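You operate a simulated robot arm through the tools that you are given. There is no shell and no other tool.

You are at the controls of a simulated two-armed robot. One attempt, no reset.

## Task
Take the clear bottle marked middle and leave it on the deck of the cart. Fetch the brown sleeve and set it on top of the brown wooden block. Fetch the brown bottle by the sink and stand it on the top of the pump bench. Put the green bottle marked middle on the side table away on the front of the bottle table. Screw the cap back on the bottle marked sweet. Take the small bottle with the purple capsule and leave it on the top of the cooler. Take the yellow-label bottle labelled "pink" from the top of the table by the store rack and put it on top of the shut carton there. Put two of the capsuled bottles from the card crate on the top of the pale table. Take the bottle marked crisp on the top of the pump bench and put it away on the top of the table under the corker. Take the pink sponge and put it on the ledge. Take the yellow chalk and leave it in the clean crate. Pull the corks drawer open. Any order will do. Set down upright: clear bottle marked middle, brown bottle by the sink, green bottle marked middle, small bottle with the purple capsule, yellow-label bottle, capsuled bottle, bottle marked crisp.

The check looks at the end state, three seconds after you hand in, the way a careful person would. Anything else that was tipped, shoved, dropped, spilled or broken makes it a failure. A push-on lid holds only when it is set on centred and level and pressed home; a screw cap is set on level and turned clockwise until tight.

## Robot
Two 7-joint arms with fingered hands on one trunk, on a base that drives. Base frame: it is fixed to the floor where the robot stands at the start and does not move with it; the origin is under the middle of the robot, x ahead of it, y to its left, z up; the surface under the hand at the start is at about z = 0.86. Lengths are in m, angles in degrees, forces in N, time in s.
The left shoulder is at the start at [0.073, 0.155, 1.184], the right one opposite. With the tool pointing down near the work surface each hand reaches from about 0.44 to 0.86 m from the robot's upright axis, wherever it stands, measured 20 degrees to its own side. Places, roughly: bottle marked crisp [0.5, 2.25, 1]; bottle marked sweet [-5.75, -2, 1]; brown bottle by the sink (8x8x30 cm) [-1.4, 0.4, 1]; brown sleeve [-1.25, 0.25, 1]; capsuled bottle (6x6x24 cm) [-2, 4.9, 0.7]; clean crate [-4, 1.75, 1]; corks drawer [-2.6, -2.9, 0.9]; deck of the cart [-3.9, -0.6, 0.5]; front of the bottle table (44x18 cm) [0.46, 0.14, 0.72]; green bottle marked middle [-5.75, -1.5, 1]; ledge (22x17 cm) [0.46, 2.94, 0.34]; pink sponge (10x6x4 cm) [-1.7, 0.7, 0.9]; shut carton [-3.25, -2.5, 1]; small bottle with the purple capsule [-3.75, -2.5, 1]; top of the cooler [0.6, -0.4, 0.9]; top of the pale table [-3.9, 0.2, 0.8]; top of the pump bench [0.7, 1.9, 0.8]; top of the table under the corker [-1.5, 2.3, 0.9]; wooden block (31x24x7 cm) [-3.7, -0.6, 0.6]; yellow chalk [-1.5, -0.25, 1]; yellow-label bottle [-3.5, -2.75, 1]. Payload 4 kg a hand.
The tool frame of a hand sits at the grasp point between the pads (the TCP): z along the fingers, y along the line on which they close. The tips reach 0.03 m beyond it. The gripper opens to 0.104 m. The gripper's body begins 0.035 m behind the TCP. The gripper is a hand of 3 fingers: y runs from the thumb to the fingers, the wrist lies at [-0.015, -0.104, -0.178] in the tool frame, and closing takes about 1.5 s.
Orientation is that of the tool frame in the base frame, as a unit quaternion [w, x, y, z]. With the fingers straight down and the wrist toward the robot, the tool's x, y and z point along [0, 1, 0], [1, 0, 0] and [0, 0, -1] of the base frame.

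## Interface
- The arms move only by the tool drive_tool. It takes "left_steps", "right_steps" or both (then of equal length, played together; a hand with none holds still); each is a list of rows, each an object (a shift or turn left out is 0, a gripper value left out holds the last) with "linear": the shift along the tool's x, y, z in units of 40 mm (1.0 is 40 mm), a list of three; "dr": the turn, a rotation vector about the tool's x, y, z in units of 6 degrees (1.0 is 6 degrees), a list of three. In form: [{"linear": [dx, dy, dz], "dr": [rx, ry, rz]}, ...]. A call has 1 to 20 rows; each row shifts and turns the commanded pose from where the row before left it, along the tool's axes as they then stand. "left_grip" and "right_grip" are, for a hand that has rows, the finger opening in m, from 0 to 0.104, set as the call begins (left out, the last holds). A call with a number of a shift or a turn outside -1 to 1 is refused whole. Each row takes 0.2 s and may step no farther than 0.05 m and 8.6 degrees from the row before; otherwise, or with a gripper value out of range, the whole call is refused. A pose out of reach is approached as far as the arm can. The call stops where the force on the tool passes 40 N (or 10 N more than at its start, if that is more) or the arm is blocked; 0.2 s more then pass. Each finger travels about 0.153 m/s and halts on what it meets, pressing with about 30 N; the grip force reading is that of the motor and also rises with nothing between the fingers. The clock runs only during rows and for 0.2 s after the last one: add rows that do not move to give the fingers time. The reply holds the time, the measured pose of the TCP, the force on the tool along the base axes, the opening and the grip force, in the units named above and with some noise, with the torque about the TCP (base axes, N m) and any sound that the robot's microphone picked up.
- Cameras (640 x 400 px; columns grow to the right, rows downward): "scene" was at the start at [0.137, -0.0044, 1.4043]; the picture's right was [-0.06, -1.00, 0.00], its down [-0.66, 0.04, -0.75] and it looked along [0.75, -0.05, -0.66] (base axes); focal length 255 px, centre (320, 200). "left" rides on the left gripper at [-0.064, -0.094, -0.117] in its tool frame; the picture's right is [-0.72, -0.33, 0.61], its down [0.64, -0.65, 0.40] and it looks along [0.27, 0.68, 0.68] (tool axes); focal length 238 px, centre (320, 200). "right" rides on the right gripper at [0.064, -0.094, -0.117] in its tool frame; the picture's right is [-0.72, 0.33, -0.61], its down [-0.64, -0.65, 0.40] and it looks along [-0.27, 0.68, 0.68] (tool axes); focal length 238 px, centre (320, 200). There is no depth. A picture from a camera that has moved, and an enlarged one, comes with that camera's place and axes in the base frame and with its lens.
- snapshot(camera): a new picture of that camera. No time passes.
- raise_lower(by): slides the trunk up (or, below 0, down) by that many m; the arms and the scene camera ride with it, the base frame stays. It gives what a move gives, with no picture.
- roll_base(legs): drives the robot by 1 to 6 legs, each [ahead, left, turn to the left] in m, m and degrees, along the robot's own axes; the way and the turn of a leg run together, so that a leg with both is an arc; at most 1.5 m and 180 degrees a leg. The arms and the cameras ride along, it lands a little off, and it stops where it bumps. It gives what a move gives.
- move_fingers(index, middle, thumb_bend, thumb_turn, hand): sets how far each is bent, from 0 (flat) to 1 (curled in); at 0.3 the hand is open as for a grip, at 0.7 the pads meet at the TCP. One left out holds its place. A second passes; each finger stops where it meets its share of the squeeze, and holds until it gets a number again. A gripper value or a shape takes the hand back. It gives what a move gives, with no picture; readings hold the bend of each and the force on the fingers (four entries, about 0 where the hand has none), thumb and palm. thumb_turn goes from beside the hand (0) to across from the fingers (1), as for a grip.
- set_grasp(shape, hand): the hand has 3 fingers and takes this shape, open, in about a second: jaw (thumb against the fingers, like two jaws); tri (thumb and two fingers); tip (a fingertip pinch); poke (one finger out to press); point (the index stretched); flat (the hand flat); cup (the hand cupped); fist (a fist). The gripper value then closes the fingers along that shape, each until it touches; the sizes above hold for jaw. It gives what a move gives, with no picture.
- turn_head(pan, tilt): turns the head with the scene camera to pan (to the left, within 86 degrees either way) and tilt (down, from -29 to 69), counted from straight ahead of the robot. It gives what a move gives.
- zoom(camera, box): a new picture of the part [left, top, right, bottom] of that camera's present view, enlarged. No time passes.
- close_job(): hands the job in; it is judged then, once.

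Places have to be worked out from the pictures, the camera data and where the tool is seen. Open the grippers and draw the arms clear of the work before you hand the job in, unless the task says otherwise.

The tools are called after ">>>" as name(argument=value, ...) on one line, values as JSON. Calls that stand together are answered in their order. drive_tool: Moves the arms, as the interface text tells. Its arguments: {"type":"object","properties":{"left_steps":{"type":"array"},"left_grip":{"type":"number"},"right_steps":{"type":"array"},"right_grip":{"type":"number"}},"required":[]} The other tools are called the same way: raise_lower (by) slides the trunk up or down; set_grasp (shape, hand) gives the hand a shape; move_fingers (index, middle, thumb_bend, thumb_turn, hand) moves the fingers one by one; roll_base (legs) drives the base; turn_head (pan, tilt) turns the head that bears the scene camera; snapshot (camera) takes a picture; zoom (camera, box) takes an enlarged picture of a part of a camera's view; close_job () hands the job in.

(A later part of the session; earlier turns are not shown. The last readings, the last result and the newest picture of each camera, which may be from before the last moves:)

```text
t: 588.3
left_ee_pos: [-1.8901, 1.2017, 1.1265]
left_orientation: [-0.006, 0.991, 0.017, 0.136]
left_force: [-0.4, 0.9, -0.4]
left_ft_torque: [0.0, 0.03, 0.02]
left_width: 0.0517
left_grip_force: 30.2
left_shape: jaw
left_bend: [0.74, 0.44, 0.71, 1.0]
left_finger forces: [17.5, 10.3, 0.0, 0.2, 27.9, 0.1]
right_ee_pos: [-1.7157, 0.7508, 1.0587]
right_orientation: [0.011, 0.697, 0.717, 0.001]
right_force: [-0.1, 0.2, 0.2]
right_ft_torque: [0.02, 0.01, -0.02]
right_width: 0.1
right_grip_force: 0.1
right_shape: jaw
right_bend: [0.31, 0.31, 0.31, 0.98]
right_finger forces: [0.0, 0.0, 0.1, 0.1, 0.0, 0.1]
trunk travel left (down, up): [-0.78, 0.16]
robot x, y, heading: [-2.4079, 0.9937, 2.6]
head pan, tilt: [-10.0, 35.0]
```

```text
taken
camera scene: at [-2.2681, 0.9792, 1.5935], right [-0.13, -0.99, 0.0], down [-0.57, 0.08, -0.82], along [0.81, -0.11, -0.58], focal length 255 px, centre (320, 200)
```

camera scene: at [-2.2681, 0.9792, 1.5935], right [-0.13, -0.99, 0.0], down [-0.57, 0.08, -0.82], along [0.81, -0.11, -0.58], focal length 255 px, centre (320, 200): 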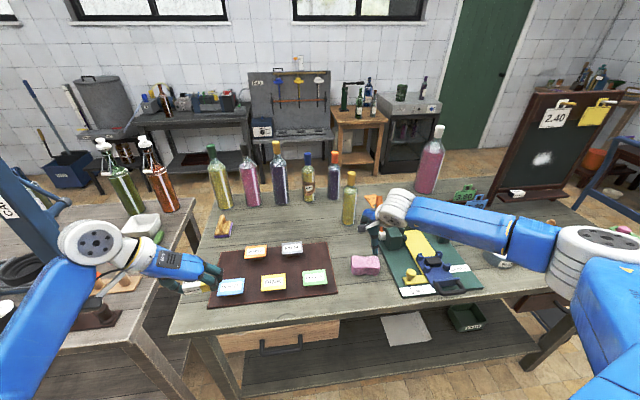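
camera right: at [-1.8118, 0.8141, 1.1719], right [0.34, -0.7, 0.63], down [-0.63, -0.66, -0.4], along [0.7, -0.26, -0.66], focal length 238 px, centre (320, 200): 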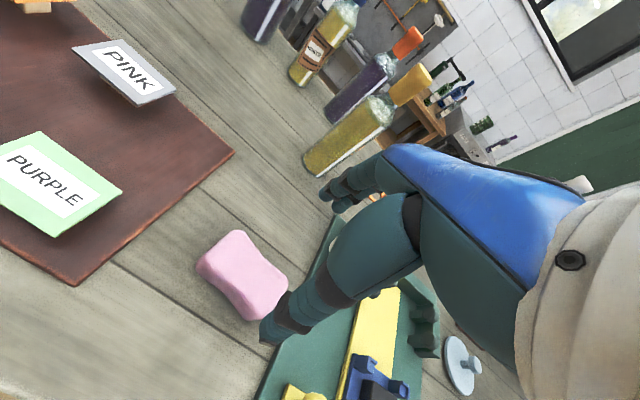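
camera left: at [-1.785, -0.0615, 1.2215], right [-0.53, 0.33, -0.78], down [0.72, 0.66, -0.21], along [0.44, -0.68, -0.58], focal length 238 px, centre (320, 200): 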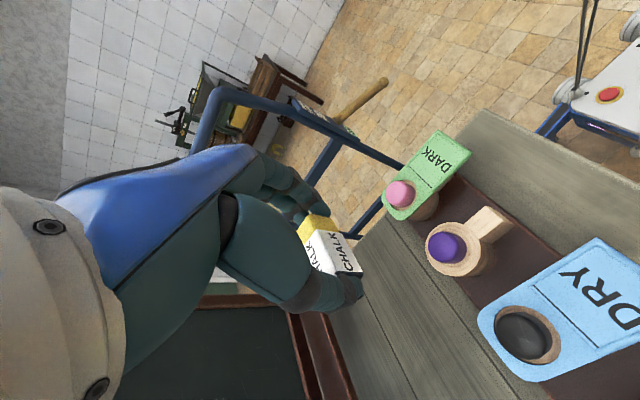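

Centred over the sponge; it is turned about 12°. I yaw the hand to match and go down around it.

>>> drive_tool(right_steps=[{"dr": [0, 0, 1]}, {"dr": [0, 0, 1]}, {"linear": [0, 0, 0.8]}, {"linear": [0, 0, 0.8]}, {"linear": [0, 0, 0.8]}, {"linear": [0, 0, 0.6]}, {"linear": [0, 0, 0.35]}, {"linear": [0, 0, 0]}])

>>> snapshot(camera="right")

>>> drive_tool(right_steps=[{"linear": [0, 0, 0]}, {"linear": [0, 0, 0]}, {"linear": [0, 0, 0]}, {"linear": [0, 0, 0]}, {"linear": [0, 0, 0]}, {"linear": [0, 0, 0]}], right_grip=0.04)

>>> snapshot(camera="right")

```text
t: 590.1
left_ee_pos: [-1.8892, 1.2024, 1.1274]
left_orientation: [-0.006, 0.991, 0.017, 0.136]
left_force: [0.7, 0.6, -0.3]
left_ft_torque: [-0.01, 0.0, -0.02]
left_width: 0.052
left_grip_force: 30.0
left_shape: jaw
left_bend: [0.74, 0.44, 0.71, 1.0]
left_finger forces: [17.5, 10.4, 0.0, 0.0, 27.9, 0.0]
right_ee_pos: [-1.714, 0.7488, 0.9214]
right_orientation: [0.011, 0.768, 0.641, 0.001]
right_force: [0.0, -0.3, -0.3]
right_ft_torque: [-0.04, 0.01, -0.02]
right_width: 0.1
right_grip_force: 0.1
right_shape: jaw
right_bend: [0.31, 0.31, 0.31, 0.98]
right_finger forces: [0.1, 0.1, 0.0, 0.0, 0.0, 0.0]
trunk travel left (down, up): [-0.78, 0.16]
robot x, y, heading: [-2.4073, 0.9873, 2.6]
head pan, tilt: [-10.0, 35.0]
```

```text
taken
camera right: at [-1.797, 0.8303, 1.0339], right [0.18, -0.76, 0.63], down [-0.75, -0.52, -0.41], along [0.63, -0.4, -0.66], focal length 238 px, centre (320, 200)
```

right: 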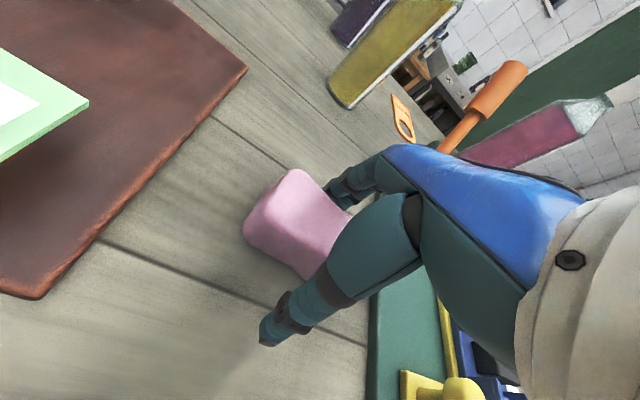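

```text
t: 591.5
left_ee_pos: [-1.8883, 1.2007, 1.1273]
left_orientation: [-0.006, 0.99, 0.017, 0.137]
left_force: [-0.3, 0.0, 0.2]
left_ft_torque: [0.01, 0.02, -0.04]
left_width: 0.0515
left_grip_force: 29.5
left_shape: jaw
left_bend: [0.74, 0.44, 0.71, 1.0]
left_finger forces: [17.5, 10.3, 0.0, 0.0, 27.9, 0.0]
right_ee_pos: [-1.7148, 0.7488, 0.9206]
right_orientation: [0.011, 0.768, 0.64, 0.002]
right_force: [0.5, 0.1, -0.2]
right_ft_torque: [-0.02, 0.02, 0.0]
right_width: 0.048
right_grip_force: 29.8
right_shape: jaw
right_bend: [0.74, 0.47, 0.71, 1.0]
right_finger forces: [17.5, 9.8, 0.0, 0.0, 27.3, 0.0]
trunk travel left (down, up): [-0.78, 0.16]
robot x, y, heading: [-2.408, 0.9881, 2.4]
head pan, tilt: [-10.0, 35.0]
```

```text
taken
camera right: at [-1.7968, 0.8303, 1.0342], right [0.18, -0.76, 0.63], down [-0.75, -0.52, -0.41], along [0.63, -0.4, -0.66], focal length 238 px, centre (320, 200)
```

right: 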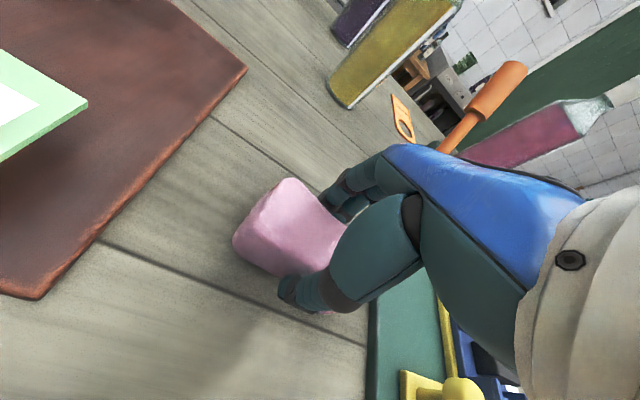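

Sponge gripped. I lift it and back away, then look toward the island for the clean crate.

>>> drive_tool(right_steps=[{"linear": [0, 0, -0.5]}, {"linear": [0, 0, -0.9]}, {"linear": [0, 0, -0.9]}, {"linear": [0, 0, -0.9]}, {"linear": [0, 0, -0.9]}, {"linear": [0, -0.5, -0.9]}, {"linear": [0, -0.8, -0.5]}, {"linear": [0, -0.9, 0]}, {"linear": [0, -0.9, 0]}, {"linear": [0, 0, 0]}])

>>> snapshot(camera="scene")

>>> roll_base(legs=[[-0.35, 0, 0], [0, 0, -178]])

>>> turn_head(pan=-15, tilt=25)

>>> snapshot(camera="scene")

```text
t: 593.7
left_ee_pos: [-1.8884, 1.2022, 1.1261]
left_orientation: [-0.006, 0.991, 0.017, 0.136]
left_force: [0.9, -0.4, -0.1]
left_ft_torque: [-0.01, 0.02, -0.02]
left_width: 0.0516
left_grip_force: 29.8
left_shape: jaw
left_bend: [0.74, 0.44, 0.71, 1.0]
left_finger forces: [17.6, 10.4, 0.1, 0.0, 27.8, 0.0]
right_ee_pos: [-1.8427, 0.7739, 1.1403]
right_orientation: [0.01, 0.768, 0.641, 0.001]
right_force: [-0.5, -0.6, -0.2]
right_ft_torque: [0.0, 0.01, 0.03]
right_width: 0.0473
right_grip_force: 30.2
right_shape: jaw
right_bend: [0.74, 0.47, 0.71, 1.0]
right_finger forces: [17.6, 9.8, 0.1, 0.0, 27.3, 0.0]
trunk travel left (down, up): [-0.78, 0.16]
robot x, y, heading: [-2.4078, 0.9883, 2.3]
head pan, tilt: [-10.0, 35.0]
```

```text
taken
camera scene: at [-2.2689, 0.9791, 1.5936], right [-0.13, -0.99, 0.0], down [-0.57, 0.08, -0.82], along [0.81, -0.11, -0.58], focal length 255 px, centre (320, 200)
```

scene: 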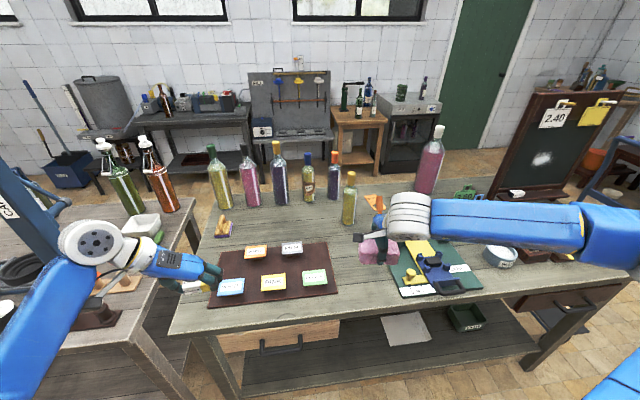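

```text
t: 603.2
left_ee_pos: [-3.2604, 0.7217, 1.1265]
left_orientation: [-0.137, -0.054, 0.989, -0.011]
left_force: [-0.2, -0.2, 0.4]
left_ft_torque: [0.0, -0.02, -0.01]
left_width: 0.0515
left_grip_force: 30.5
left_shape: jaw
left_bend: [0.74, 0.44, 0.71, 1.0]
left_finger forces: [17.4, 10.2, 0.0, 0.1, 27.4, 0.0]
right_ee_pos: [-3.338, 1.1437, 1.1395]
right_orientation: [-0.002, -0.667, 0.745, 0.01]
right_force: [-0.1, 0.0, -1.0]
right_ft_torque: [-0.01, 0.02, 0.0]
right_width: 0.0467
right_grip_force: 30.2
right_shape: jaw
right_bend: [0.74, 0.47, 0.71, 1.0]
right_finger forces: [17.2, 9.6, 0.0, 0.0, 26.8, 0.1]
trunk travel left (down, up): [-0.78, 0.16]
robot x, y, heading: [-2.7562, 0.9741, -173.5]
head pan, tilt: [-10.0, 35.0]
```

```text
t: 603.9
left_ee_pos: [-3.2589, 0.7203, 1.1274]
left_orientation: [-0.137, -0.054, 0.989, -0.012]
left_force: [1.0, 0.0, 0.4]
left_ft_torque: [0.0, -0.01, 0.03]
left_width: 0.0515
left_grip_force: 29.9
left_shape: jaw
left_bend: [0.74, 0.44, 0.71, 1.0]
left_finger forces: [17.3, 10.3, 0.0, 0.0, 27.6, 0.0]
right_ee_pos: [-3.3356, 1.1434, 1.1417]
right_orientation: [-0.002, -0.667, 0.745, 0.012]
right_force: [-1.4, -0.7, 0.0]
right_ft_torque: [0.01, 0.01, 0.01]
right_width: 0.0468
right_grip_force: 29.7
right_shape: jaw
right_bend: [0.74, 0.47, 0.71, 1.0]
right_finger forces: [17.3, 9.5, 0.0, 0.0, 26.7, 0.0]
trunk travel left (down, up): [-0.78, 0.16]
robot x, y, heading: [-2.7569, 0.9699, -173.5]
head pan, tilt: [-15.0, 25.0]
```

```text
taken
camera scene: at [-2.902, 0.9801, 1.6092], right [0.15, 0.99, 0.0], down [0.42, -0.06, -0.91], along [-0.9, 0.13, -0.43], focal length 255 px, centre (320, 200)
```

scene: 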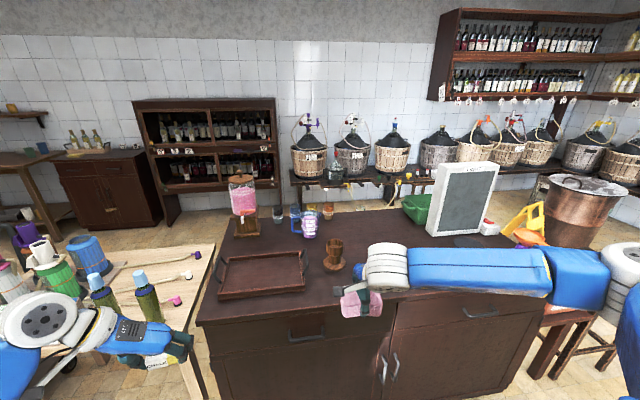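

The clean crate sits on the far (west) edge of the island, so I drive around the south side to reach it from the west aisle.

>>> roll_base(legs=[[-0.1, 0, -6.5], [0, 1.2, 0], [0, 1.2, 0]])

>>> roll_base(legs=[[1.0, 0, 0]])

>>> turn_head(pan=-20, tilt=28)

>>> snapshot(camera="scene")

```text
t: 616.5
left_ee_pos: [-3.0666, -1.6651, 1.1269]
left_orientation: [-0.137, -0.023, 0.99, -0.009]
left_force: [-0.1, 0.0, -1.0]
left_ft_torque: [0.03, -0.01, 0.03]
left_width: 0.0517
left_grip_force: 30.2
left_shape: jaw
left_bend: [0.74, 0.44, 0.71, 1.0]
left_finger forces: [17.3, 10.1, 0.1, 0.0, 27.4, 0.1]
right_ee_pos: [-3.1172, -1.2384, 1.1409]
right_orientation: [-0.002, -0.644, 0.765, 0.01]
right_force: [0.0, 1.0, -0.4]
right_ft_torque: [0.01, -0.04, -0.01]
right_width: 0.0465
right_grip_force: 29.9
right_shape: jaw
right_bend: [0.74, 0.47, 0.71, 1.0]
right_finger forces: [17.3, 9.5, 0.0, 0.1, 26.7, 0.0]
trunk travel left (down, up): [-0.78, 0.16]
robot x, y, heading: [-2.5488, -1.444, -177.0]
head pan, tilt: [-15.0, 25.0]
```

```text
t: 621.8
left_ee_pos: [-4.0749, -1.7369, 1.1269]
left_orientation: [-0.138, -0.03, 0.99, -0.008]
left_force: [0.4, 0.0, 0.6]
left_ft_torque: [0.01, -0.03, -0.03]
left_width: 0.0516
left_grip_force: 30.0
left_shape: jaw
left_bend: [0.74, 0.44, 0.71, 1.0]
left_finger forces: [17.3, 10.1, 0.0, 0.0, 27.5, 0.0]
right_ee_pos: [-4.131, -1.3115, 1.1425]
right_orientation: [-0.002, -0.65, 0.76, 0.012]
right_force: [0.6, 0.6, -0.8]
right_ft_torque: [-0.01, -0.01, 0.01]
right_width: 0.0468
right_grip_force: 30.1
right_shape: jaw
right_bend: [0.74, 0.47, 0.71, 1.0]
right_finger forces: [17.3, 9.4, 0.0, 0.0, 26.8, 0.1]
trunk travel left (down, up): [-0.78, 0.16]
robot x, y, heading: [-3.5609, -1.5148, -175.8]
head pan, tilt: [-15.0, 25.0]
```

```text
t: 622.5
left_ee_pos: [-4.0738, -1.7366, 1.1289]
left_orientation: [-0.139, -0.031, 0.99, -0.008]
left_force: [0.2, -0.3, -0.5]
left_ft_torque: [-0.02, 0.02, -0.01]
left_width: 0.0518
left_grip_force: 29.6
left_shape: jaw
left_bend: [0.74, 0.44, 0.71, 1.0]
left_finger forces: [17.3, 10.2, 0.0, 0.0, 27.5, 0.0]
right_ee_pos: [-4.131, -1.3104, 1.1426]
right_orientation: [-0.002, -0.65, 0.759, 0.013]
right_force: [0.5, 0.4, -1.1]
right_ft_torque: [-0.03, 0.0, -0.01]
right_width: 0.0468
right_grip_force: 30.2
right_shape: jaw
right_bend: [0.74, 0.47, 0.71, 1.0]
right_finger forces: [17.5, 9.5, 0.1, 0.0, 26.9, 0.1]
trunk travel left (down, up): [-0.78, 0.16]
robot x, y, heading: [-3.5635, -1.5131, -176.0]
head pan, tilt: [-20.0, 28.0]
```

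```text
taken
camera scene: at [-3.7049, -1.4876, 1.6046], right [0.28, 0.96, 0.0], down [0.45, -0.13, -0.88], along [-0.85, 0.24, -0.47], focal length 255 px, centre (320, 200)
```

scene: 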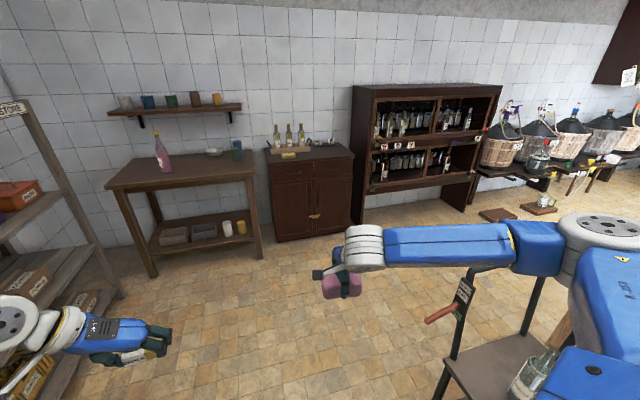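

I continue west, then turn to face east and go up the west aisle.

>>> roll_base(legs=[[1.3, -0.1, 0], [0, 0, 88], [0, 0, 88]])

>>> turn_head(pan=45, tilt=28)

>>> snapshot(camera="scene")

```text
t: 636.3
left_ee_pos: [-4.3171, -1.3266, 1.13]
left_orientation: [-0.002, 0.99, -0.011, 0.139]
left_force: [-0.1, 0.1, 0.1]
left_ft_torque: [0.05, 0.02, -0.02]
left_width: 0.0512
left_grip_force: 30.0
left_shape: jaw
left_bend: [0.74, 0.44, 0.71, 1.0]
left_finger forces: [17.1, 10.1, 0.0, 0.0, 27.0, 0.0]
right_ee_pos: [-4.2967, -1.7544, 1.1419]
right_orientation: [0.011, 0.788, 0.616, 0.003]
right_force: [-0.9, 0.1, 0.0]
right_ft_torque: [-0.01, 0.02, -0.04]
right_width: 0.0462
right_grip_force: 29.6
right_shape: jaw
right_bend: [0.74, 0.47, 0.71, 1.0]
right_finger forces: [17.1, 9.2, 0.0, 0.0, 26.3, 0.0]
trunk travel left (down, up): [-0.78, 0.16]
robot x, y, heading: [-4.8455, -1.5044, -1.1]
head pan, tilt: [-20.0, 28.0]
```

```text
t: 637.7
left_ee_pos: [-4.3198, -1.3258, 1.1283]
left_orientation: [-0.002, 0.99, -0.011, 0.14]
left_force: [-0.6, 0.4, -0.7]
left_ft_torque: [-0.06, 0.0, 0.01]
left_width: 0.0512
left_grip_force: 29.9
left_shape: jaw
left_bend: [0.74, 0.45, 0.71, 1.0]
left_finger forces: [17.0, 9.9, 0.1, 0.0, 27.2, 0.1]
right_ee_pos: [-4.2983, -1.7544, 1.1437]
right_orientation: [0.013, 0.787, 0.616, 0.002]
right_force: [-0.2, -0.6, -0.9]
right_ft_torque: [-0.01, 0.01, -0.03]
right_width: 0.0459
right_grip_force: 29.8
right_shape: jaw
right_bend: [0.74, 0.47, 0.71, 1.0]
right_finger forces: [17.2, 9.3, 0.0, 0.0, 26.5, 0.0]
trunk travel left (down, up): [-0.78, 0.16]
robot x, y, heading: [-4.8447, -1.5047, -1.0]
head pan, tilt: [45.0, 28.0]
```

```text
taken
camera scene: at [-4.7264, -1.4446, 1.6046], right [0.69, -0.72, 0.0], down [-0.34, -0.33, -0.88], along [0.63, 0.61, -0.47], focal length 255 px, centre (320, 200)
```

scene: 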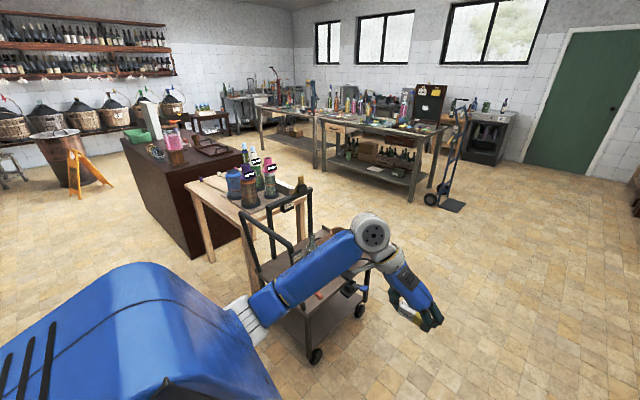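

Clear view of the aisle. I back up a little and strafe north along the west side.

>>> roll_base(legs=[[-0.15, 0, 1], [0, 1.2, 0], [0, 1.0, 0]])

>>> turn_head(pan=40, tilt=30)

>>> snapshot(camera="scene")

```text
t: 649.5
left_ee_pos: [-4.4534, 0.8802, 1.1293]
left_orientation: [-0.002, 0.99, -0.013, 0.139]
left_force: [0.5, -0.6, -1.1]
left_ft_torque: [0.01, 0.03, -0.01]
left_width: 0.0512
left_grip_force: 29.8
left_shape: jaw
left_bend: [0.74, 0.45, 0.71, 1.0]
left_finger forces: [17.1, 10.0, 0.0, 0.0, 27.0, 0.1]
right_ee_pos: [-4.4324, 0.451, 1.1428]
right_orientation: [0.012, 0.788, 0.615, 0.003]
right_force: [-0.1, -0.4, -0.6]
right_ft_torque: [-0.02, 0.0, 0.0]
right_width: 0.0461
right_grip_force: 29.8
right_shape: jaw
right_bend: [0.74, 0.47, 0.71, 1.0]
right_finger forces: [17.1, 9.2, 0.0, 0.1, 26.4, 0.0]
trunk travel left (down, up): [-0.78, 0.16]
robot x, y, heading: [-4.9778, 0.7011, -1.1]
head pan, tilt: [45.0, 28.0]
```

```text
t: 650.2
left_ee_pos: [-4.4536, 0.8811, 1.1312]
left_orientation: [-0.001, 0.99, -0.013, 0.14]
left_force: [-0.3, -0.3, -0.5]
left_ft_torque: [0.0, -0.01, -0.03]
left_width: 0.0513
left_grip_force: 29.8
left_shape: jaw
left_bend: [0.74, 0.45, 0.71, 1.0]
left_finger forces: [16.9, 9.9, 0.1, 0.0, 27.0, 0.0]
right_ee_pos: [-4.4349, 0.4528, 1.1457]
right_orientation: [0.013, 0.788, 0.615, 0.002]
right_force: [-0.5, -0.1, -0.5]
right_ft_torque: [-0.01, -0.03, 0.03]
right_width: 0.0461
right_grip_force: 30.0
right_shape: jaw
right_bend: [0.74, 0.47, 0.71, 1.0]
right_finger forces: [17.1, 9.3, 0.1, 0.0, 26.4, 0.1]
trunk travel left (down, up): [-0.78, 0.16]
robot x, y, heading: [-4.9795, 0.7015, -0.7]
head pan, tilt: [40.0, 30.0]
```

```text
taken
camera scene: at [-4.8547, 0.7577, 1.6014], right [0.63, -0.78, 0.0], down [-0.39, -0.31, -0.87], along [0.67, 0.54, -0.5], focal length 255 px, centre (320, 200)
```

scene: 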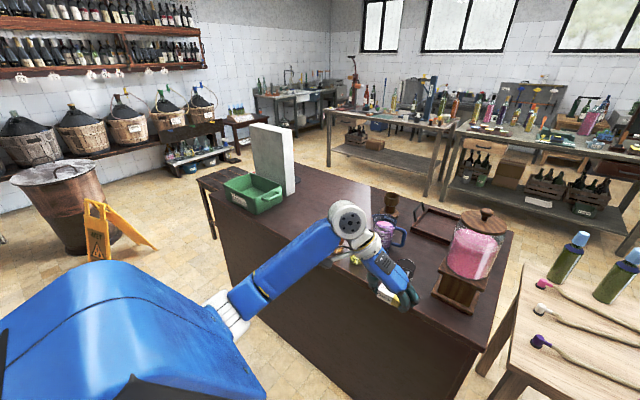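

The green crate is ahead on the island's west edge. I strafe the rest of the way and look at it.

>>> roll_base(legs=[[0, 0.93, 1], [0.22, 0, 0]])

>>> turn_head(pan=8, tilt=38)

>>> snapshot(camera="scene")

>>> snapshot(camera="left")

```text
t: 656.4
left_ee_pos: [-4.2498, 1.8486, 1.132]
left_orientation: [-0.004, 0.99, 0.007, 0.142]
left_force: [-0.7, -0.3, -0.9]
left_ft_torque: [-0.01, 0.01, 0.01]
left_width: 0.0512
left_grip_force: 30.0
left_shape: jaw
left_bend: [0.74, 0.45, 0.71, 1.0]
left_finger forces: [16.9, 10.0, 0.1, 0.0, 27.0, 0.0]
right_ee_pos: [-4.2142, 1.4203, 1.1471]
right_orientation: [0.015, 0.776, 0.631, 0.005]
right_force: [0.6, 0.4, -0.8]
right_ft_torque: [0.0, -0.01, 0.01]
right_width: 0.0462
right_grip_force: 29.2
right_shape: jaw
right_bend: [0.74, 0.47, 0.71, 1.0]
right_finger forces: [17.1, 9.3, 0.1, 0.0, 26.4, 0.1]
trunk travel left (down, up): [-0.78, 0.16]
robot x, y, heading: [-4.7601, 1.6435, 1.5]
head pan, tilt: [40.0, 30.0]
```

```text
t: 657.4
left_ee_pos: [-4.2461, 1.8464, 1.1308]
left_orientation: [-0.004, 0.99, 0.007, 0.14]
left_force: [0.2, 0.2, -0.7]
left_ft_torque: [-0.03, 0.01, -0.01]
left_width: 0.0514
left_grip_force: 29.9
left_shape: jaw
left_bend: [0.74, 0.45, 0.71, 1.0]
left_finger forces: [16.9, 10.0, 0.1, 0.1, 27.1, 0.0]
right_ee_pos: [-4.2095, 1.4186, 1.1451]
right_orientation: [0.014, 0.775, 0.631, 0.003]
right_force: [0.3, -0.5, -0.3]
right_ft_torque: [0.0, 0.0, -0.02]
right_width: 0.046
right_grip_force: 30.2
right_shape: jaw
right_bend: [0.74, 0.47, 0.71, 1.0]
right_finger forces: [17.1, 9.4, 0.1, 0.0, 26.4, 0.1]
trunk travel left (down, up): [-0.78, 0.16]
robot x, y, heading: [-4.7627, 1.6396, 1.4]
head pan, tilt: [8.0, 38.0]
```

```text
taken
camera scene: at [-4.6226, 1.66, 1.5888], right [0.16, -0.99, 0.0], down [-0.61, -0.1, -0.79], along [0.78, 0.13, -0.62], focal length 255 px, centre (320, 200)
```

scene: 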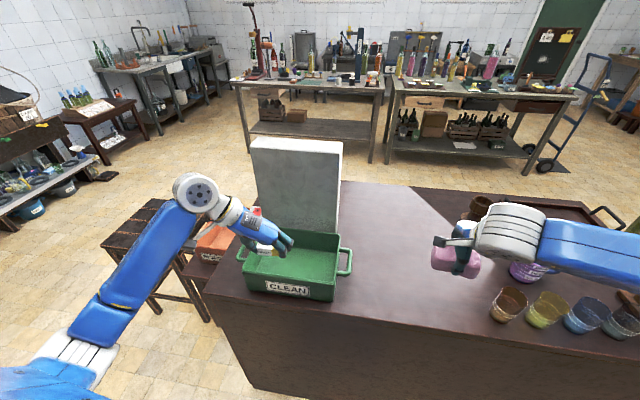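

```text
taken
camera left: at [-4.3422, 1.9397, 1.2253], right [-0.53, 0.32, -0.79], down [0.72, 0.67, -0.21], along [0.46, -0.67, -0.58], focal length 238 px, centre (320, 200)
```

left: 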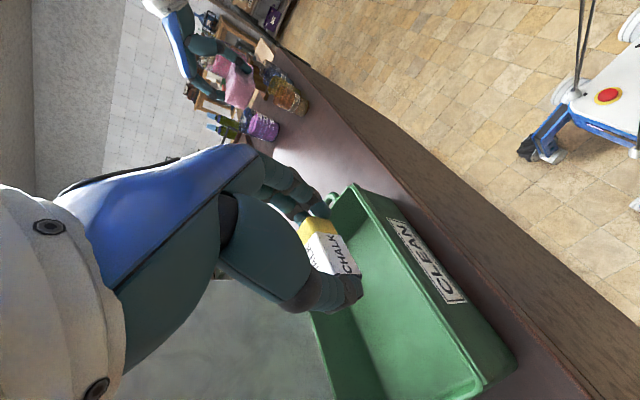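

The crate is labelled CLEAN. I move the chalk over its middle (about (-4.165, 1.81)) and lower it inside.

>>> drive_tool(left_steps=[{"linear": [0.6, 0.3, 0.17]}, {"linear": [0.6, 0.3, 0.17]}, {"linear": [0.55, 0.3, 0.16]}, {"linear": [0, 0, 0]}])

>>> snapshot(camera="left")

>>> zoom(camera="scene", box=[180, 130, 400, 320])

```text
t: 658.4
left_ee_pos: [-4.1745, 1.8121, 1.1298]
left_orientation: [-0.005, 0.99, 0.007, 0.141]
left_force: [0.4, 0.6, -0.2]
left_ft_torque: [0.0, 0.01, 0.02]
left_width: 0.0513
left_grip_force: 29.8
left_shape: jaw
left_bend: [0.74, 0.45, 0.71, 1.0]
left_finger forces: [16.9, 10.0, 0.1, 0.2, 27.0, 0.1]
right_ee_pos: [-4.2101, 1.4179, 1.1451]
right_orientation: [0.013, 0.775, 0.631, 0.005]
right_force: [-1.1, 0.0, -0.4]
right_ft_torque: [0.01, 0.0, 0.0]
right_width: 0.0462
right_grip_force: 30.2
right_shape: jaw
right_bend: [0.74, 0.47, 0.71, 1.0]
right_finger forces: [17.1, 9.2, 0.0, 0.0, 26.3, 0.1]
trunk travel left (down, up): [-0.78, 0.16]
robot x, y, heading: [-4.765, 1.6485, 1.4]
head pan, tilt: [8.0, 38.0]
```

```text
taken
camera left: at [-4.2706, 1.9043, 1.2256], right [-0.52, 0.32, -0.79], down [0.72, 0.67, -0.2], along [0.46, -0.67, -0.58], focal length 238 px, centre (320, 200)
```

left: 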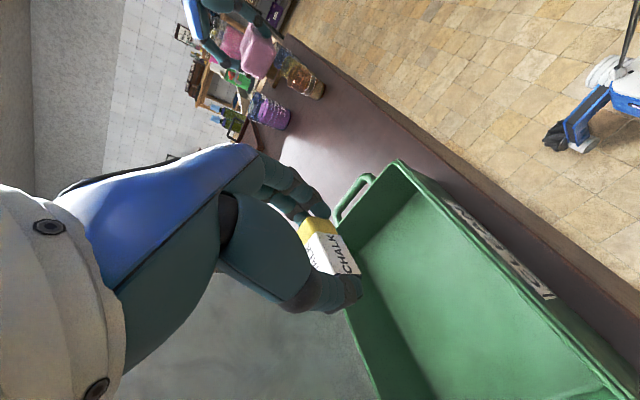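

```text
2.11 times, centred on (290, 225) of scene
camera zoom: at [-4.6247, 1.6589, 1.5891], right [0.16, -0.99, 0.0], down [-0.61, -0.1, -0.79], along [0.78, 0.13, -0.62], focal length 538 px, centre (383, 147)
```

zoom: 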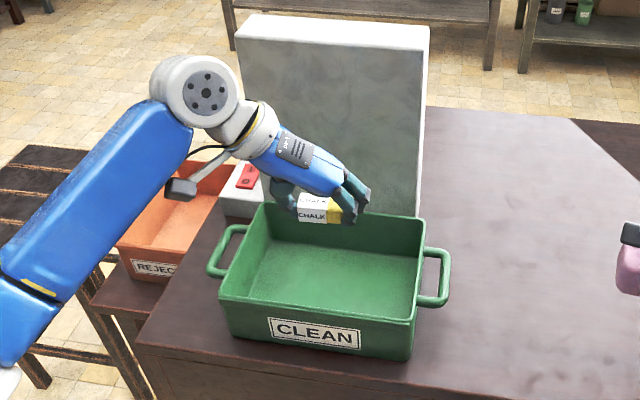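

Centred over the crate. I lower the chalk into it.

>>> drive_tool(left_steps=[{"linear": [-0.24, 0, 0.84]}, {"linear": [-0.24, 0, 0.84]}, {"linear": [-0.24, 0, 0.84]}, {"linear": [-0.2, 0, 0.7]}, {"linear": [-0.12, 0, 0.42]}, {"linear": [0, 0, 0]}])

>>> snapshot(camera="left")

>>> zoom(camera="scene", box=[180, 130, 400, 320])

```text
t: 659.8
left_ee_pos: [-4.1738, 1.8118, 0.9803]
left_orientation: [-0.005, 0.99, 0.008, 0.14]
left_force: [-0.6, -0.2, -1.4]
left_ft_torque: [-0.04, 0.04, 0.0]
left_width: 0.051
left_grip_force: 30.4
left_shape: jaw
left_bend: [0.74, 0.45, 0.71, 1.0]
left_finger forces: [16.8, 10.0, 0.1, 0.1, 27.0, 0.0]
right_ee_pos: [-4.2098, 1.4184, 1.1455]
right_orientation: [0.013, 0.775, 0.631, 0.004]
right_force: [-0.8, -0.1, 0.3]
right_ft_torque: [0.0, 0.01, 0.01]
right_width: 0.0462
right_grip_force: 29.9
right_shape: jaw
right_bend: [0.74, 0.47, 0.71, 1.0]
right_finger forces: [17.1, 9.3, 0.0, 0.1, 26.4, 0.0]
trunk travel left (down, up): [-0.78, 0.16]
robot x, y, heading: [-4.7636, 1.6442, 1.4]
head pan, tilt: [8.0, 38.0]
```

```text
taken
camera left: at [-4.2704, 1.9043, 1.0749], right [-0.53, 0.32, -0.79], down [0.72, 0.67, -0.21], along [0.46, -0.67, -0.58], focal length 238 px, centre (320, 200)
```

left: 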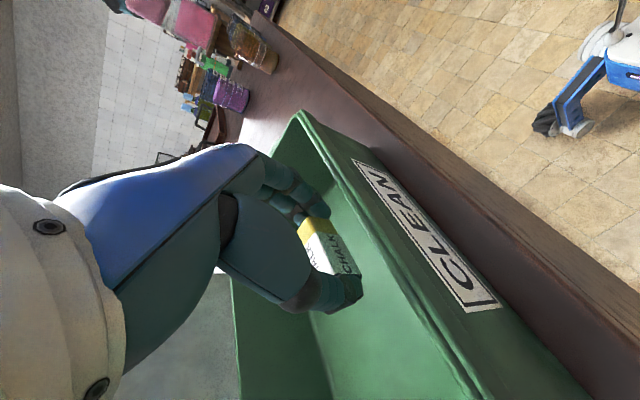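

```text
2.11 times, centred on (290, 225) of scene
camera zoom: at [-4.6243, 1.659, 1.589], right [0.16, -0.99, 0.0], down [-0.61, -0.1, -0.79], along [0.78, 0.13, -0.62], focal length 538 px, centre (383, 147)
```

zoom: 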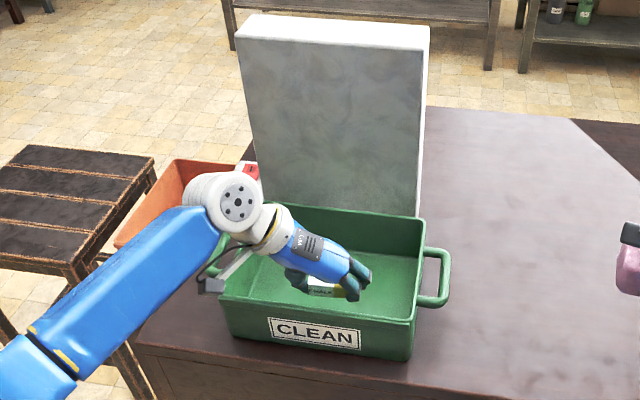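

The chalk is inside the crate. I lower 2 cm more and release.

>>> drive_tool(left_steps=[{"linear": [-0.07, 0, 0.24]}, {"linear": [-0.07, 0, 0.24]}, {"linear": [0, 0, 0]}])

>>> drive_tool(left_steps=[{"linear": [0, 0, 0]}, {"linear": [0, 0, 0]}, {"linear": [0, 0, 0]}, {"linear": [0, 0, 0]}], left_grip=0.085)

>>> drive_tool(left_steps=[{"linear": [0.24, 0, -0.84]}, {"linear": [0.24, 0, -0.84]}, {"linear": [0.24, 0, -0.84]}, {"linear": [0.24, 0, -0.84]}, {"linear": [0.24, 0, -0.84]}, {"linear": [0.1, 0, -0.5]}, {"linear": [0, 0, 0]}])

>>> snapshot(camera="left")

>>> zoom(camera="scene", box=[180, 130, 400, 320])

```text
t: 660.5
left_ee_pos: [-4.1731, 1.8114, 0.9601]
left_orientation: [-0.004, 0.99, 0.008, 0.141]
left_force: [-0.1, -0.2, -0.1]
left_ft_torque: [-0.01, 0.0, 0.0]
left_width: 0.0511
left_grip_force: 29.8
left_shape: jaw
left_bend: [0.74, 0.45, 0.71, 1.0]
left_finger forces: [16.8, 10.1, 0.0, 0.1, 26.9, 0.1]
right_ee_pos: [-4.2104, 1.4173, 1.145]
right_orientation: [0.013, 0.775, 0.631, 0.004]
right_force: [-0.1, 0.3, 0.1]
right_ft_torque: [0.0, 0.01, 0.0]
right_width: 0.046
right_grip_force: 30.4
right_shape: jaw
right_bend: [0.74, 0.47, 0.71, 1.0]
right_finger forces: [17.1, 9.4, 0.0, 0.1, 26.4, 0.1]
trunk travel left (down, up): [-0.78, 0.16]
robot x, y, heading: [-4.7637, 1.6438, 1.3]
head pan, tilt: [8.0, 38.0]
```

```text
t: 661.5
left_ee_pos: [-4.1726, 1.8123, 0.9579]
left_orientation: [-0.004, 0.99, 0.007, 0.141]
left_force: [0.4, -0.7, -0.2]
left_ft_torque: [0.02, 0.0, 0.02]
left_width: 0.0849
left_grip_force: 0.0
left_shape: jaw
left_bend: [0.27, 0.34, 0.48, 0.99]
left_finger forces: [0.0, 0.0, 0.1, 0.1, 0.0, 0.0]
right_ee_pos: [-4.2108, 1.4186, 1.1442]
right_orientation: [0.013, 0.776, 0.631, 0.004]
right_force: [0.8, 0.3, 0.0]
right_ft_torque: [0.0, 0.0, 0.0]
right_width: 0.0464
right_grip_force: 30.0
right_shape: jaw
right_bend: [0.74, 0.47, 0.71, 1.0]
right_finger forces: [17.1, 9.2, 0.0, 0.0, 26.3, 0.1]
trunk travel left (down, up): [-0.78, 0.16]
robot x, y, heading: [-4.7639, 1.6422, 1.2]
head pan, tilt: [8.0, 38.0]
```

```text
t: 663.1
left_ee_pos: [-4.1754, 1.8124, 1.1545]
left_orientation: [-0.004, 0.99, 0.007, 0.14]
left_force: [-0.3, 0.8, -0.1]
left_ft_torque: [0.0, -0.01, 0.01]
left_width: 0.0849
left_grip_force: 0.1
left_shape: jaw
left_bend: [0.27, 0.34, 0.48, 0.99]
left_finger forces: [0.0, 0.0, 0.1, 0.0, 0.0, 0.1]
right_ee_pos: [-4.21, 1.4184, 1.1438]
right_orientation: [0.014, 0.775, 0.631, 0.004]
right_force: [-0.4, 0.2, -0.1]
right_ft_torque: [0.04, 0.01, 0.02]
right_width: 0.0461
right_grip_force: 30.3
right_shape: jaw
right_bend: [0.74, 0.47, 0.71, 1.0]
right_finger forces: [17.2, 9.2, 0.0, 0.1, 26.5, 0.0]
trunk travel left (down, up): [-0.78, 0.16]
robot x, y, heading: [-4.7636, 1.6428, 1.0]
head pan, tilt: [8.0, 38.0]
```

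```text
taken
camera left: at [-4.2722, 1.9048, 1.2512], right [-0.53, 0.32, -0.79], down [0.72, 0.67, -0.21], along [0.46, -0.67, -0.58], focal length 238 px, centre (320, 200)
```

left: 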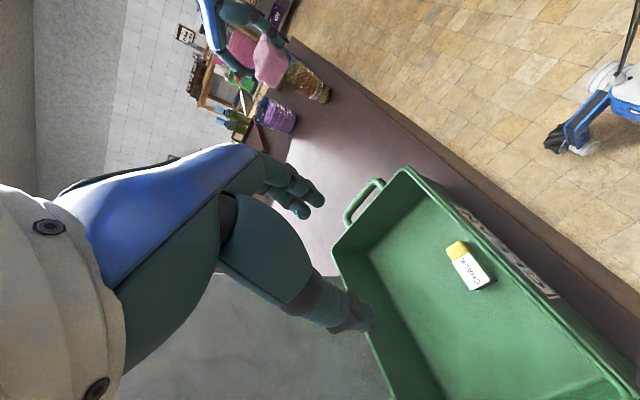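

```text
2.11 times, centred on (290, 225) of scene
camera zoom: at [-4.6238, 1.6593, 1.589], right [0.16, -0.99, 0.0], down [-0.61, -0.1, -0.79], along [0.78, 0.13, -0.62], focal length 538 px, centre (383, 147)
```

zoom: 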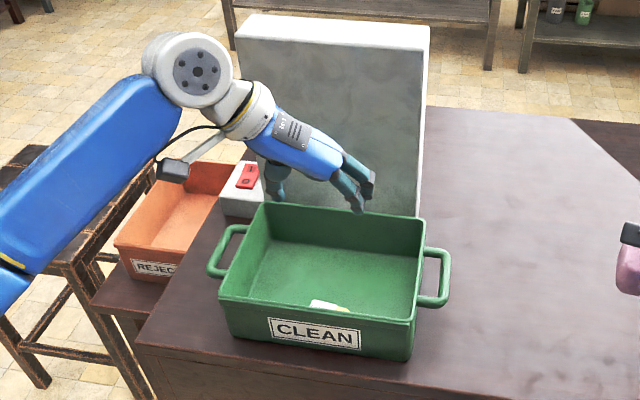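

The chalk lies in the CLEAN crate. Now the sponge's ledge, far east. I back off, restore the left hand's orientation, and start back by the known route.

>>> roll_base(legs=[[-0.25, 0, -1]])

>>> drive_tool(left_steps=[{"dr": [0, -0.9, 0], "linear": [0, 0, -0.3]}, {"dr": [0, -0.9, 0], "linear": [0, 0, -0.3]}, {"dr": [0, -0.85, 0], "linear": [0, 0, -0.3]}, {"dr": [0, 0, -1]}, {"dr": [0, 0, -1]}, {"dr": [0, 0, -1]}, {"dr": [0, 0, -1]}, {"dr": [0, 0, -1]}, {"dr": [0, 0, -1]}, {"dr": [0, 0, -1]}, {"dr": [0, 0, -1]}, {"dr": [0, 0, -1]}, {"dr": [0, 0, -1]}, {"dr": [0, 0, -1]}, {"dr": [0, 0, -1]}, {"dr": [0, 0, -1]}, {"dr": [0, 0, -1]}, {"dr": [0, 0, -1]}, {"linear": [0, 0, 0]}])

>>> roll_base(legs=[[0, -1.1, 0], [0, -1.1, 0], [0, -0.95, 0]])

>>> turn_head(pan=0, tilt=25)

>>> snapshot(camera="scene")

```text
t: 665.0
left_ee_pos: [-4.417, 1.7969, 1.1536]
left_orientation: [-0.004, 0.99, -0.002, 0.139]
left_force: [0.1, 0.0, -0.1]
left_ft_torque: [0.02, 0.01, -0.03]
left_width: 0.0847
left_grip_force: 0.0
left_shape: jaw
left_bend: [0.27, 0.34, 0.48, 0.99]
left_finger forces: [0.1, 0.1, 0.0, 0.0, 0.1, 0.1]
right_ee_pos: [-4.4591, 1.4045, 1.1428]
right_orientation: [0.012, 0.781, 0.625, 0.002]
right_force: [-0.1, 0.9, -0.1]
right_ft_torque: [0.03, 0.03, 0.0]
right_width: 0.046
right_grip_force: 29.9
right_shape: jaw
right_bend: [0.74, 0.47, 0.71, 1.0]
right_finger forces: [17.0, 9.4, 0.1, 0.1, 26.4, 0.0]
trunk travel left (down, up): [-0.78, 0.16]
robot x, y, heading: [-5.0093, 1.6404, 0.1]
head pan, tilt: [8.0, 38.0]
```

```text
t: 669.0
left_ee_pos: [-4.4299, 1.7962, 1.1919]
left_orientation: [0.0, 0.708, 0.706, 0.005]
left_force: [0.1, 0.3, -0.6]
left_ft_torque: [0.01, 0.0, -0.01]
left_width: 0.0847
left_grip_force: 0.1
left_shape: jaw
left_bend: [0.27, 0.34, 0.48, 0.99]
left_finger forces: [0.1, 0.1, 0.1, 0.1, 0.0, 0.0]
right_ee_pos: [-4.4661, 1.4048, 1.1458]
right_orientation: [0.015, 0.781, 0.624, 0.004]
right_force: [-0.1, -0.6, -0.6]
right_ft_torque: [0.01, 0.01, -0.02]
right_width: 0.0458
right_grip_force: 29.4
right_shape: jaw
right_bend: [0.74, 0.47, 0.71, 1.0]
right_finger forces: [17.1, 9.3, 0.0, 0.0, 26.5, 0.0]
trunk travel left (down, up): [-0.78, 0.16]
robot x, y, heading: [-5.0139, 1.6411, 0.1]
head pan, tilt: [8.0, 38.0]
```

```text
t: 684.6
left_ee_pos: [-4.3951, -1.381, 1.1915]
left_orientation: [0.002, 0.706, 0.708, 0.004]
left_force: [-0.4, 0.3, -0.2]
left_ft_torque: [0.0, -0.01, 0.0]
left_width: 0.0848
left_grip_force: 0.1
left_shape: jaw
left_bend: [0.27, 0.34, 0.48, 0.99]
left_finger forces: [0.0, 0.0, 0.0, 0.0, 0.0, 0.0]
right_ee_pos: [-4.4289, -1.7736, 1.1457]
right_orientation: [0.014, 0.779, 0.626, 0.005]
right_force: [0.5, -0.4, -0.9]
right_ft_torque: [0.0, 0.0, 0.03]
right_width: 0.0463
right_grip_force: 29.7
right_shape: jaw
right_bend: [0.74, 0.47, 0.71, 1.0]
right_finger forces: [17.2, 9.3, 0.0, 0.0, 26.5, 0.0]
trunk travel left (down, up): [-0.78, 0.16]
robot x, y, heading: [-4.9777, -1.5422, 0.4]
head pan, tilt: [8.0, 38.0]
```

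```text
t: 685.3
left_ee_pos: [-4.3974, -1.3835, 1.1931]
left_orientation: [0.002, 0.706, 0.708, 0.004]
left_force: [-0.2, 0.7, 0.1]
left_ft_torque: [0.0, 0.02, -0.01]
left_width: 0.0847
left_grip_force: 0.1
left_shape: jaw
left_bend: [0.27, 0.34, 0.48, 0.99]
left_finger forces: [0.0, 0.0, 0.1, 0.1, 0.1, 0.1]
right_ee_pos: [-4.4316, -1.7756, 1.147]
right_orientation: [0.015, 0.779, 0.626, 0.005]
right_force: [-0.1, 0.1, -1.1]
right_ft_torque: [-0.01, -0.01, 0.0]
right_width: 0.0464
right_grip_force: 29.4
right_shape: jaw
right_bend: [0.74, 0.47, 0.71, 1.0]
right_finger forces: [17.2, 9.3, 0.0, 0.1, 26.5, 0.0]
trunk travel left (down, up): [-0.78, 0.16]
robot x, y, heading: [-4.9736, -1.5457, 0.5]
head pan, tilt: [0.0, 25.0]
```

```text
taken
camera scene: at [-4.8308, -1.5404, 1.6092], right [0.01, -1.0, 0.0], down [-0.43, 0.0, -0.9], along [0.9, 0.01, -0.43], focal length 255 px, centre (320, 200)
```

scene: 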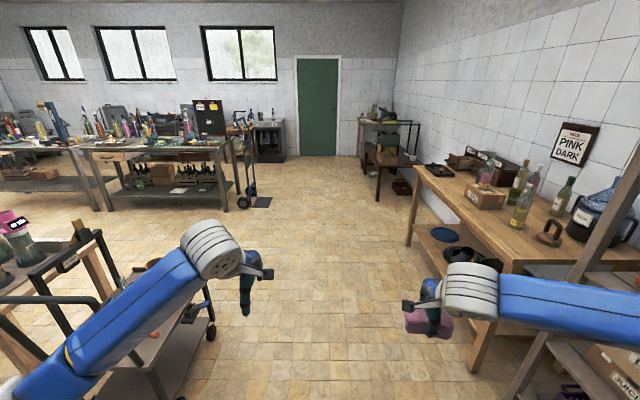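

The lane east is open. I drive back along it.

>>> roll_base(legs=[[1.4, 0.03, 0], [1.2, 0.12, 0]])

>>> roll_base(legs=[[1.0, 0.02, 0], [0.95, 0, 0]])

>>> turn_head(pan=30, tilt=25)

>>> snapshot(camera="scene")

```text
t: 698.1
left_ee_pos: [-1.7974, -1.1298, 1.193]
left_orientation: [0.001, 0.695, 0.719, 0.006]
left_force: [-0.5, -0.5, 0.3]
left_ft_torque: [0.0, 0.0, -0.02]
left_width: 0.0849
left_grip_force: 0.2
left_shape: jaw
left_bend: [0.27, 0.34, 0.48, 0.99]
left_finger forces: [0.0, 0.0, 0.1, 0.0, 0.1, 0.0]
right_ee_pos: [-1.8186, -1.5229, 1.1479]
right_orientation: [0.015, 0.771, 0.637, 0.006]
right_force: [-0.2, 1.3, 0.2]
right_ft_torque: [0.0, 0.0, 0.01]
right_width: 0.0462
right_grip_force: 30.1
right_shape: jaw
right_bend: [0.74, 0.47, 0.71, 1.0]
right_finger forces: [17.3, 9.4, 0.0, 0.0, 26.4, 0.0]
trunk travel left (down, up): [-0.78, 0.16]
robot x, y, heading: [-2.3683, -1.3063, 2.4]
head pan, tilt: [0.0, 25.0]
```

```text
t: 707.8
left_ee_pos: [0.1484, -1.0425, 1.1941]
left_orientation: [0.002, 0.7, 0.714, 0.006]
left_force: [0.4, -0.1, 0.8]
left_ft_torque: [-0.02, -0.01, 0.01]
left_width: 0.0848
left_grip_force: 0.2
left_shape: jaw
left_bend: [0.27, 0.34, 0.48, 0.99]
left_finger forces: [0.0, 0.1, 0.0, 0.0, 0.0, 0.0]
right_ee_pos: [0.122, -1.4359, 1.1495]
right_orientation: [0.016, 0.775, 0.632, 0.006]
right_force: [-0.3, 0.1, -0.3]
right_ft_torque: [0.0, -0.04, -0.02]
right_width: 0.0462
right_grip_force: 30.3
right_shape: jaw
right_bend: [0.74, 0.47, 0.71, 1.0]
right_finger forces: [17.1, 9.3, 0.0, 0.0, 26.5, 0.0]
trunk travel left (down, up): [-0.78, 0.16]
robot x, y, heading: [-0.4296, -1.205, 1.4]
head pan, tilt: [0.0, 25.0]
```

```text
t: 708.8
left_ee_pos: [0.1485, -1.0431, 1.1942]
left_orientation: [0.001, 0.701, 0.713, 0.007]
left_force: [0.6, -0.7, -0.4]
left_ft_torque: [0.01, 0.0, -0.02]
left_width: 0.0847
left_grip_force: 0.1
left_shape: jaw
left_bend: [0.27, 0.34, 0.48, 0.99]
left_finger forces: [0.1, 0.0, 0.0, 0.0, 0.1, 0.0]
right_ee_pos: [0.1218, -1.4358, 1.1499]
right_orientation: [0.015, 0.775, 0.632, 0.007]
right_force: [-0.2, -0.6, -0.8]
right_ft_torque: [0.01, -0.02, -0.01]
right_width: 0.0463
right_grip_force: 29.7
right_shape: jaw
right_bend: [0.74, 0.47, 0.71, 1.0]
right_finger forces: [17.1, 9.3, 0.0, 0.0, 26.5, 0.0]
trunk travel left (down, up): [-0.78, 0.16]
robot x, y, heading: [-0.4251, -1.208, 1.2]
head pan, tilt: [30.0, 25.0]
```

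```text
taken
camera scene: at [-0.292, -1.1606, 1.6093], right [0.52, -0.85, 0.0], down [-0.36, -0.22, -0.91], along [0.77, 0.47, -0.42], focal length 255 px, centre (320, 200)
```

scene: 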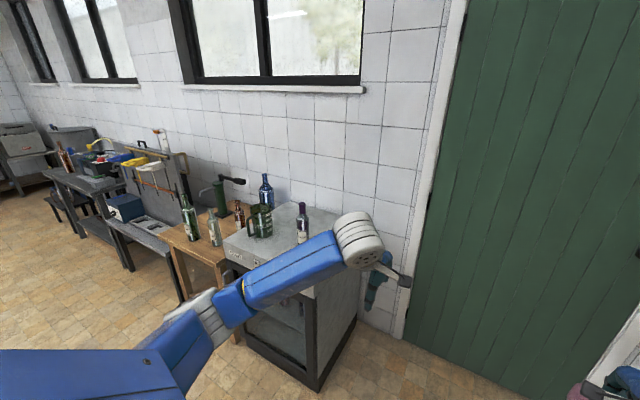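

All earlier placements still look right. I strafe north along the east benches.

>>> roll_base(legs=[[-0.05, 0, -1.2], [0, 1.3, 0], [0, 1.3, 0]])

>>> roll_base(legs=[[0, 1.0, 0]])

>>> turn_head(pan=30, tilt=38)

>>> snapshot(camera="scene")

```text
t: 721.7
left_ee_pos: [0.1198, 1.4794, 1.1946]
left_orientation: [0.001, 0.718, 0.695, 0.007]
left_force: [-0.4, -0.5, 0.8]
left_ft_torque: [-0.01, 0.02, 0.0]
left_width: 0.0849
left_grip_force: 0.1
left_shape: jaw
left_bend: [0.27, 0.34, 0.48, 0.99]
left_finger forces: [0.1, 0.0, 0.0, 0.1, 0.1, 0.1]
right_ee_pos: [0.0736, 1.0892, 1.1473]
right_orientation: [0.015, 0.791, 0.612, 0.006]
right_force: [0.5, -0.9, 0.3]
right_ft_torque: [0.02, -0.04, -0.02]
right_width: 0.0458
right_grip_force: 29.8
right_shape: jaw
right_bend: [0.74, 0.47, 0.71, 1.0]
right_finger forces: [17.2, 9.4, 0.1, 0.0, 26.5, 0.0]
trunk travel left (down, up): [-0.78, 0.16]
robot x, y, heading: [-0.4642, 1.3418, -1.5]
head pan, tilt: [30.0, 25.0]
```

```text
t: 727.0
left_ee_pos: [0.14, 2.494, 1.1953]
left_orientation: [0.001, 0.715, 0.699, 0.008]
left_force: [0.4, 1.0, 0.5]
left_ft_torque: [0.02, -0.02, 0.02]
left_width: 0.0849
left_grip_force: 0.2
left_shape: jaw
left_bend: [0.27, 0.34, 0.48, 0.99]
left_finger forces: [0.0, 0.1, 0.0, 0.1, 0.0, 0.0]
right_ee_pos: [0.0989, 2.103, 1.1487]
right_orientation: [0.015, 0.788, 0.616, 0.007]
right_force: [0.4, -0.8, 0.1]
right_ft_torque: [0.0, 0.02, 0.02]
right_width: 0.0461
right_grip_force: 30.3
right_shape: jaw
right_bend: [0.74, 0.47, 0.71, 1.0]
right_finger forces: [17.3, 9.4, 0.0, 0.1, 26.5, 0.1]
trunk travel left (down, up): [-0.78, 0.16]
robot x, y, heading: [-0.4324, 2.3507, -1.0]
head pan, tilt: [30.0, 25.0]
```

```text
t: 727.7
left_ee_pos: [0.1383, 2.4962, 1.1976]
left_orientation: [0.002, 0.715, 0.699, 0.007]
left_force: [0.0, -0.6, 0.0]
left_ft_torque: [0.02, 0.02, 0.0]
left_width: 0.0848
left_grip_force: 0.0
left_shape: jaw
left_bend: [0.27, 0.34, 0.48, 0.99]
left_finger forces: [0.1, 0.1, 0.1, 0.0, 0.0, 0.0]
right_ee_pos: [0.0958, 2.1044, 1.1509]
right_orientation: [0.016, 0.789, 0.615, 0.007]
right_force: [0.1, 0.4, -0.2]
right_ft_torque: [0.01, 0.04, 0.01]
right_width: 0.0461
right_grip_force: 29.8
right_shape: jaw
right_bend: [0.74, 0.47, 0.71, 1.0]
right_finger forces: [17.2, 9.4, 0.1, 0.0, 26.5, 0.1]
trunk travel left (down, up): [-0.78, 0.16]
robot x, y, heading: [-0.4354, 2.3537, -1.1]
head pan, tilt: [30.0, 38.0]
```

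```text
taken
camera scene: at [-0.3076, 2.3938, 1.5891], right [0.48, -0.88, 0.0], down [-0.54, -0.3, -0.79], along [0.69, 0.38, -0.62], focal length 255 px, centre (320, 200)
```

scene: 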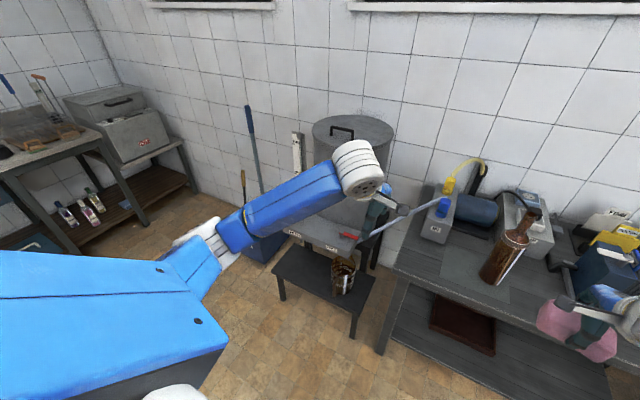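

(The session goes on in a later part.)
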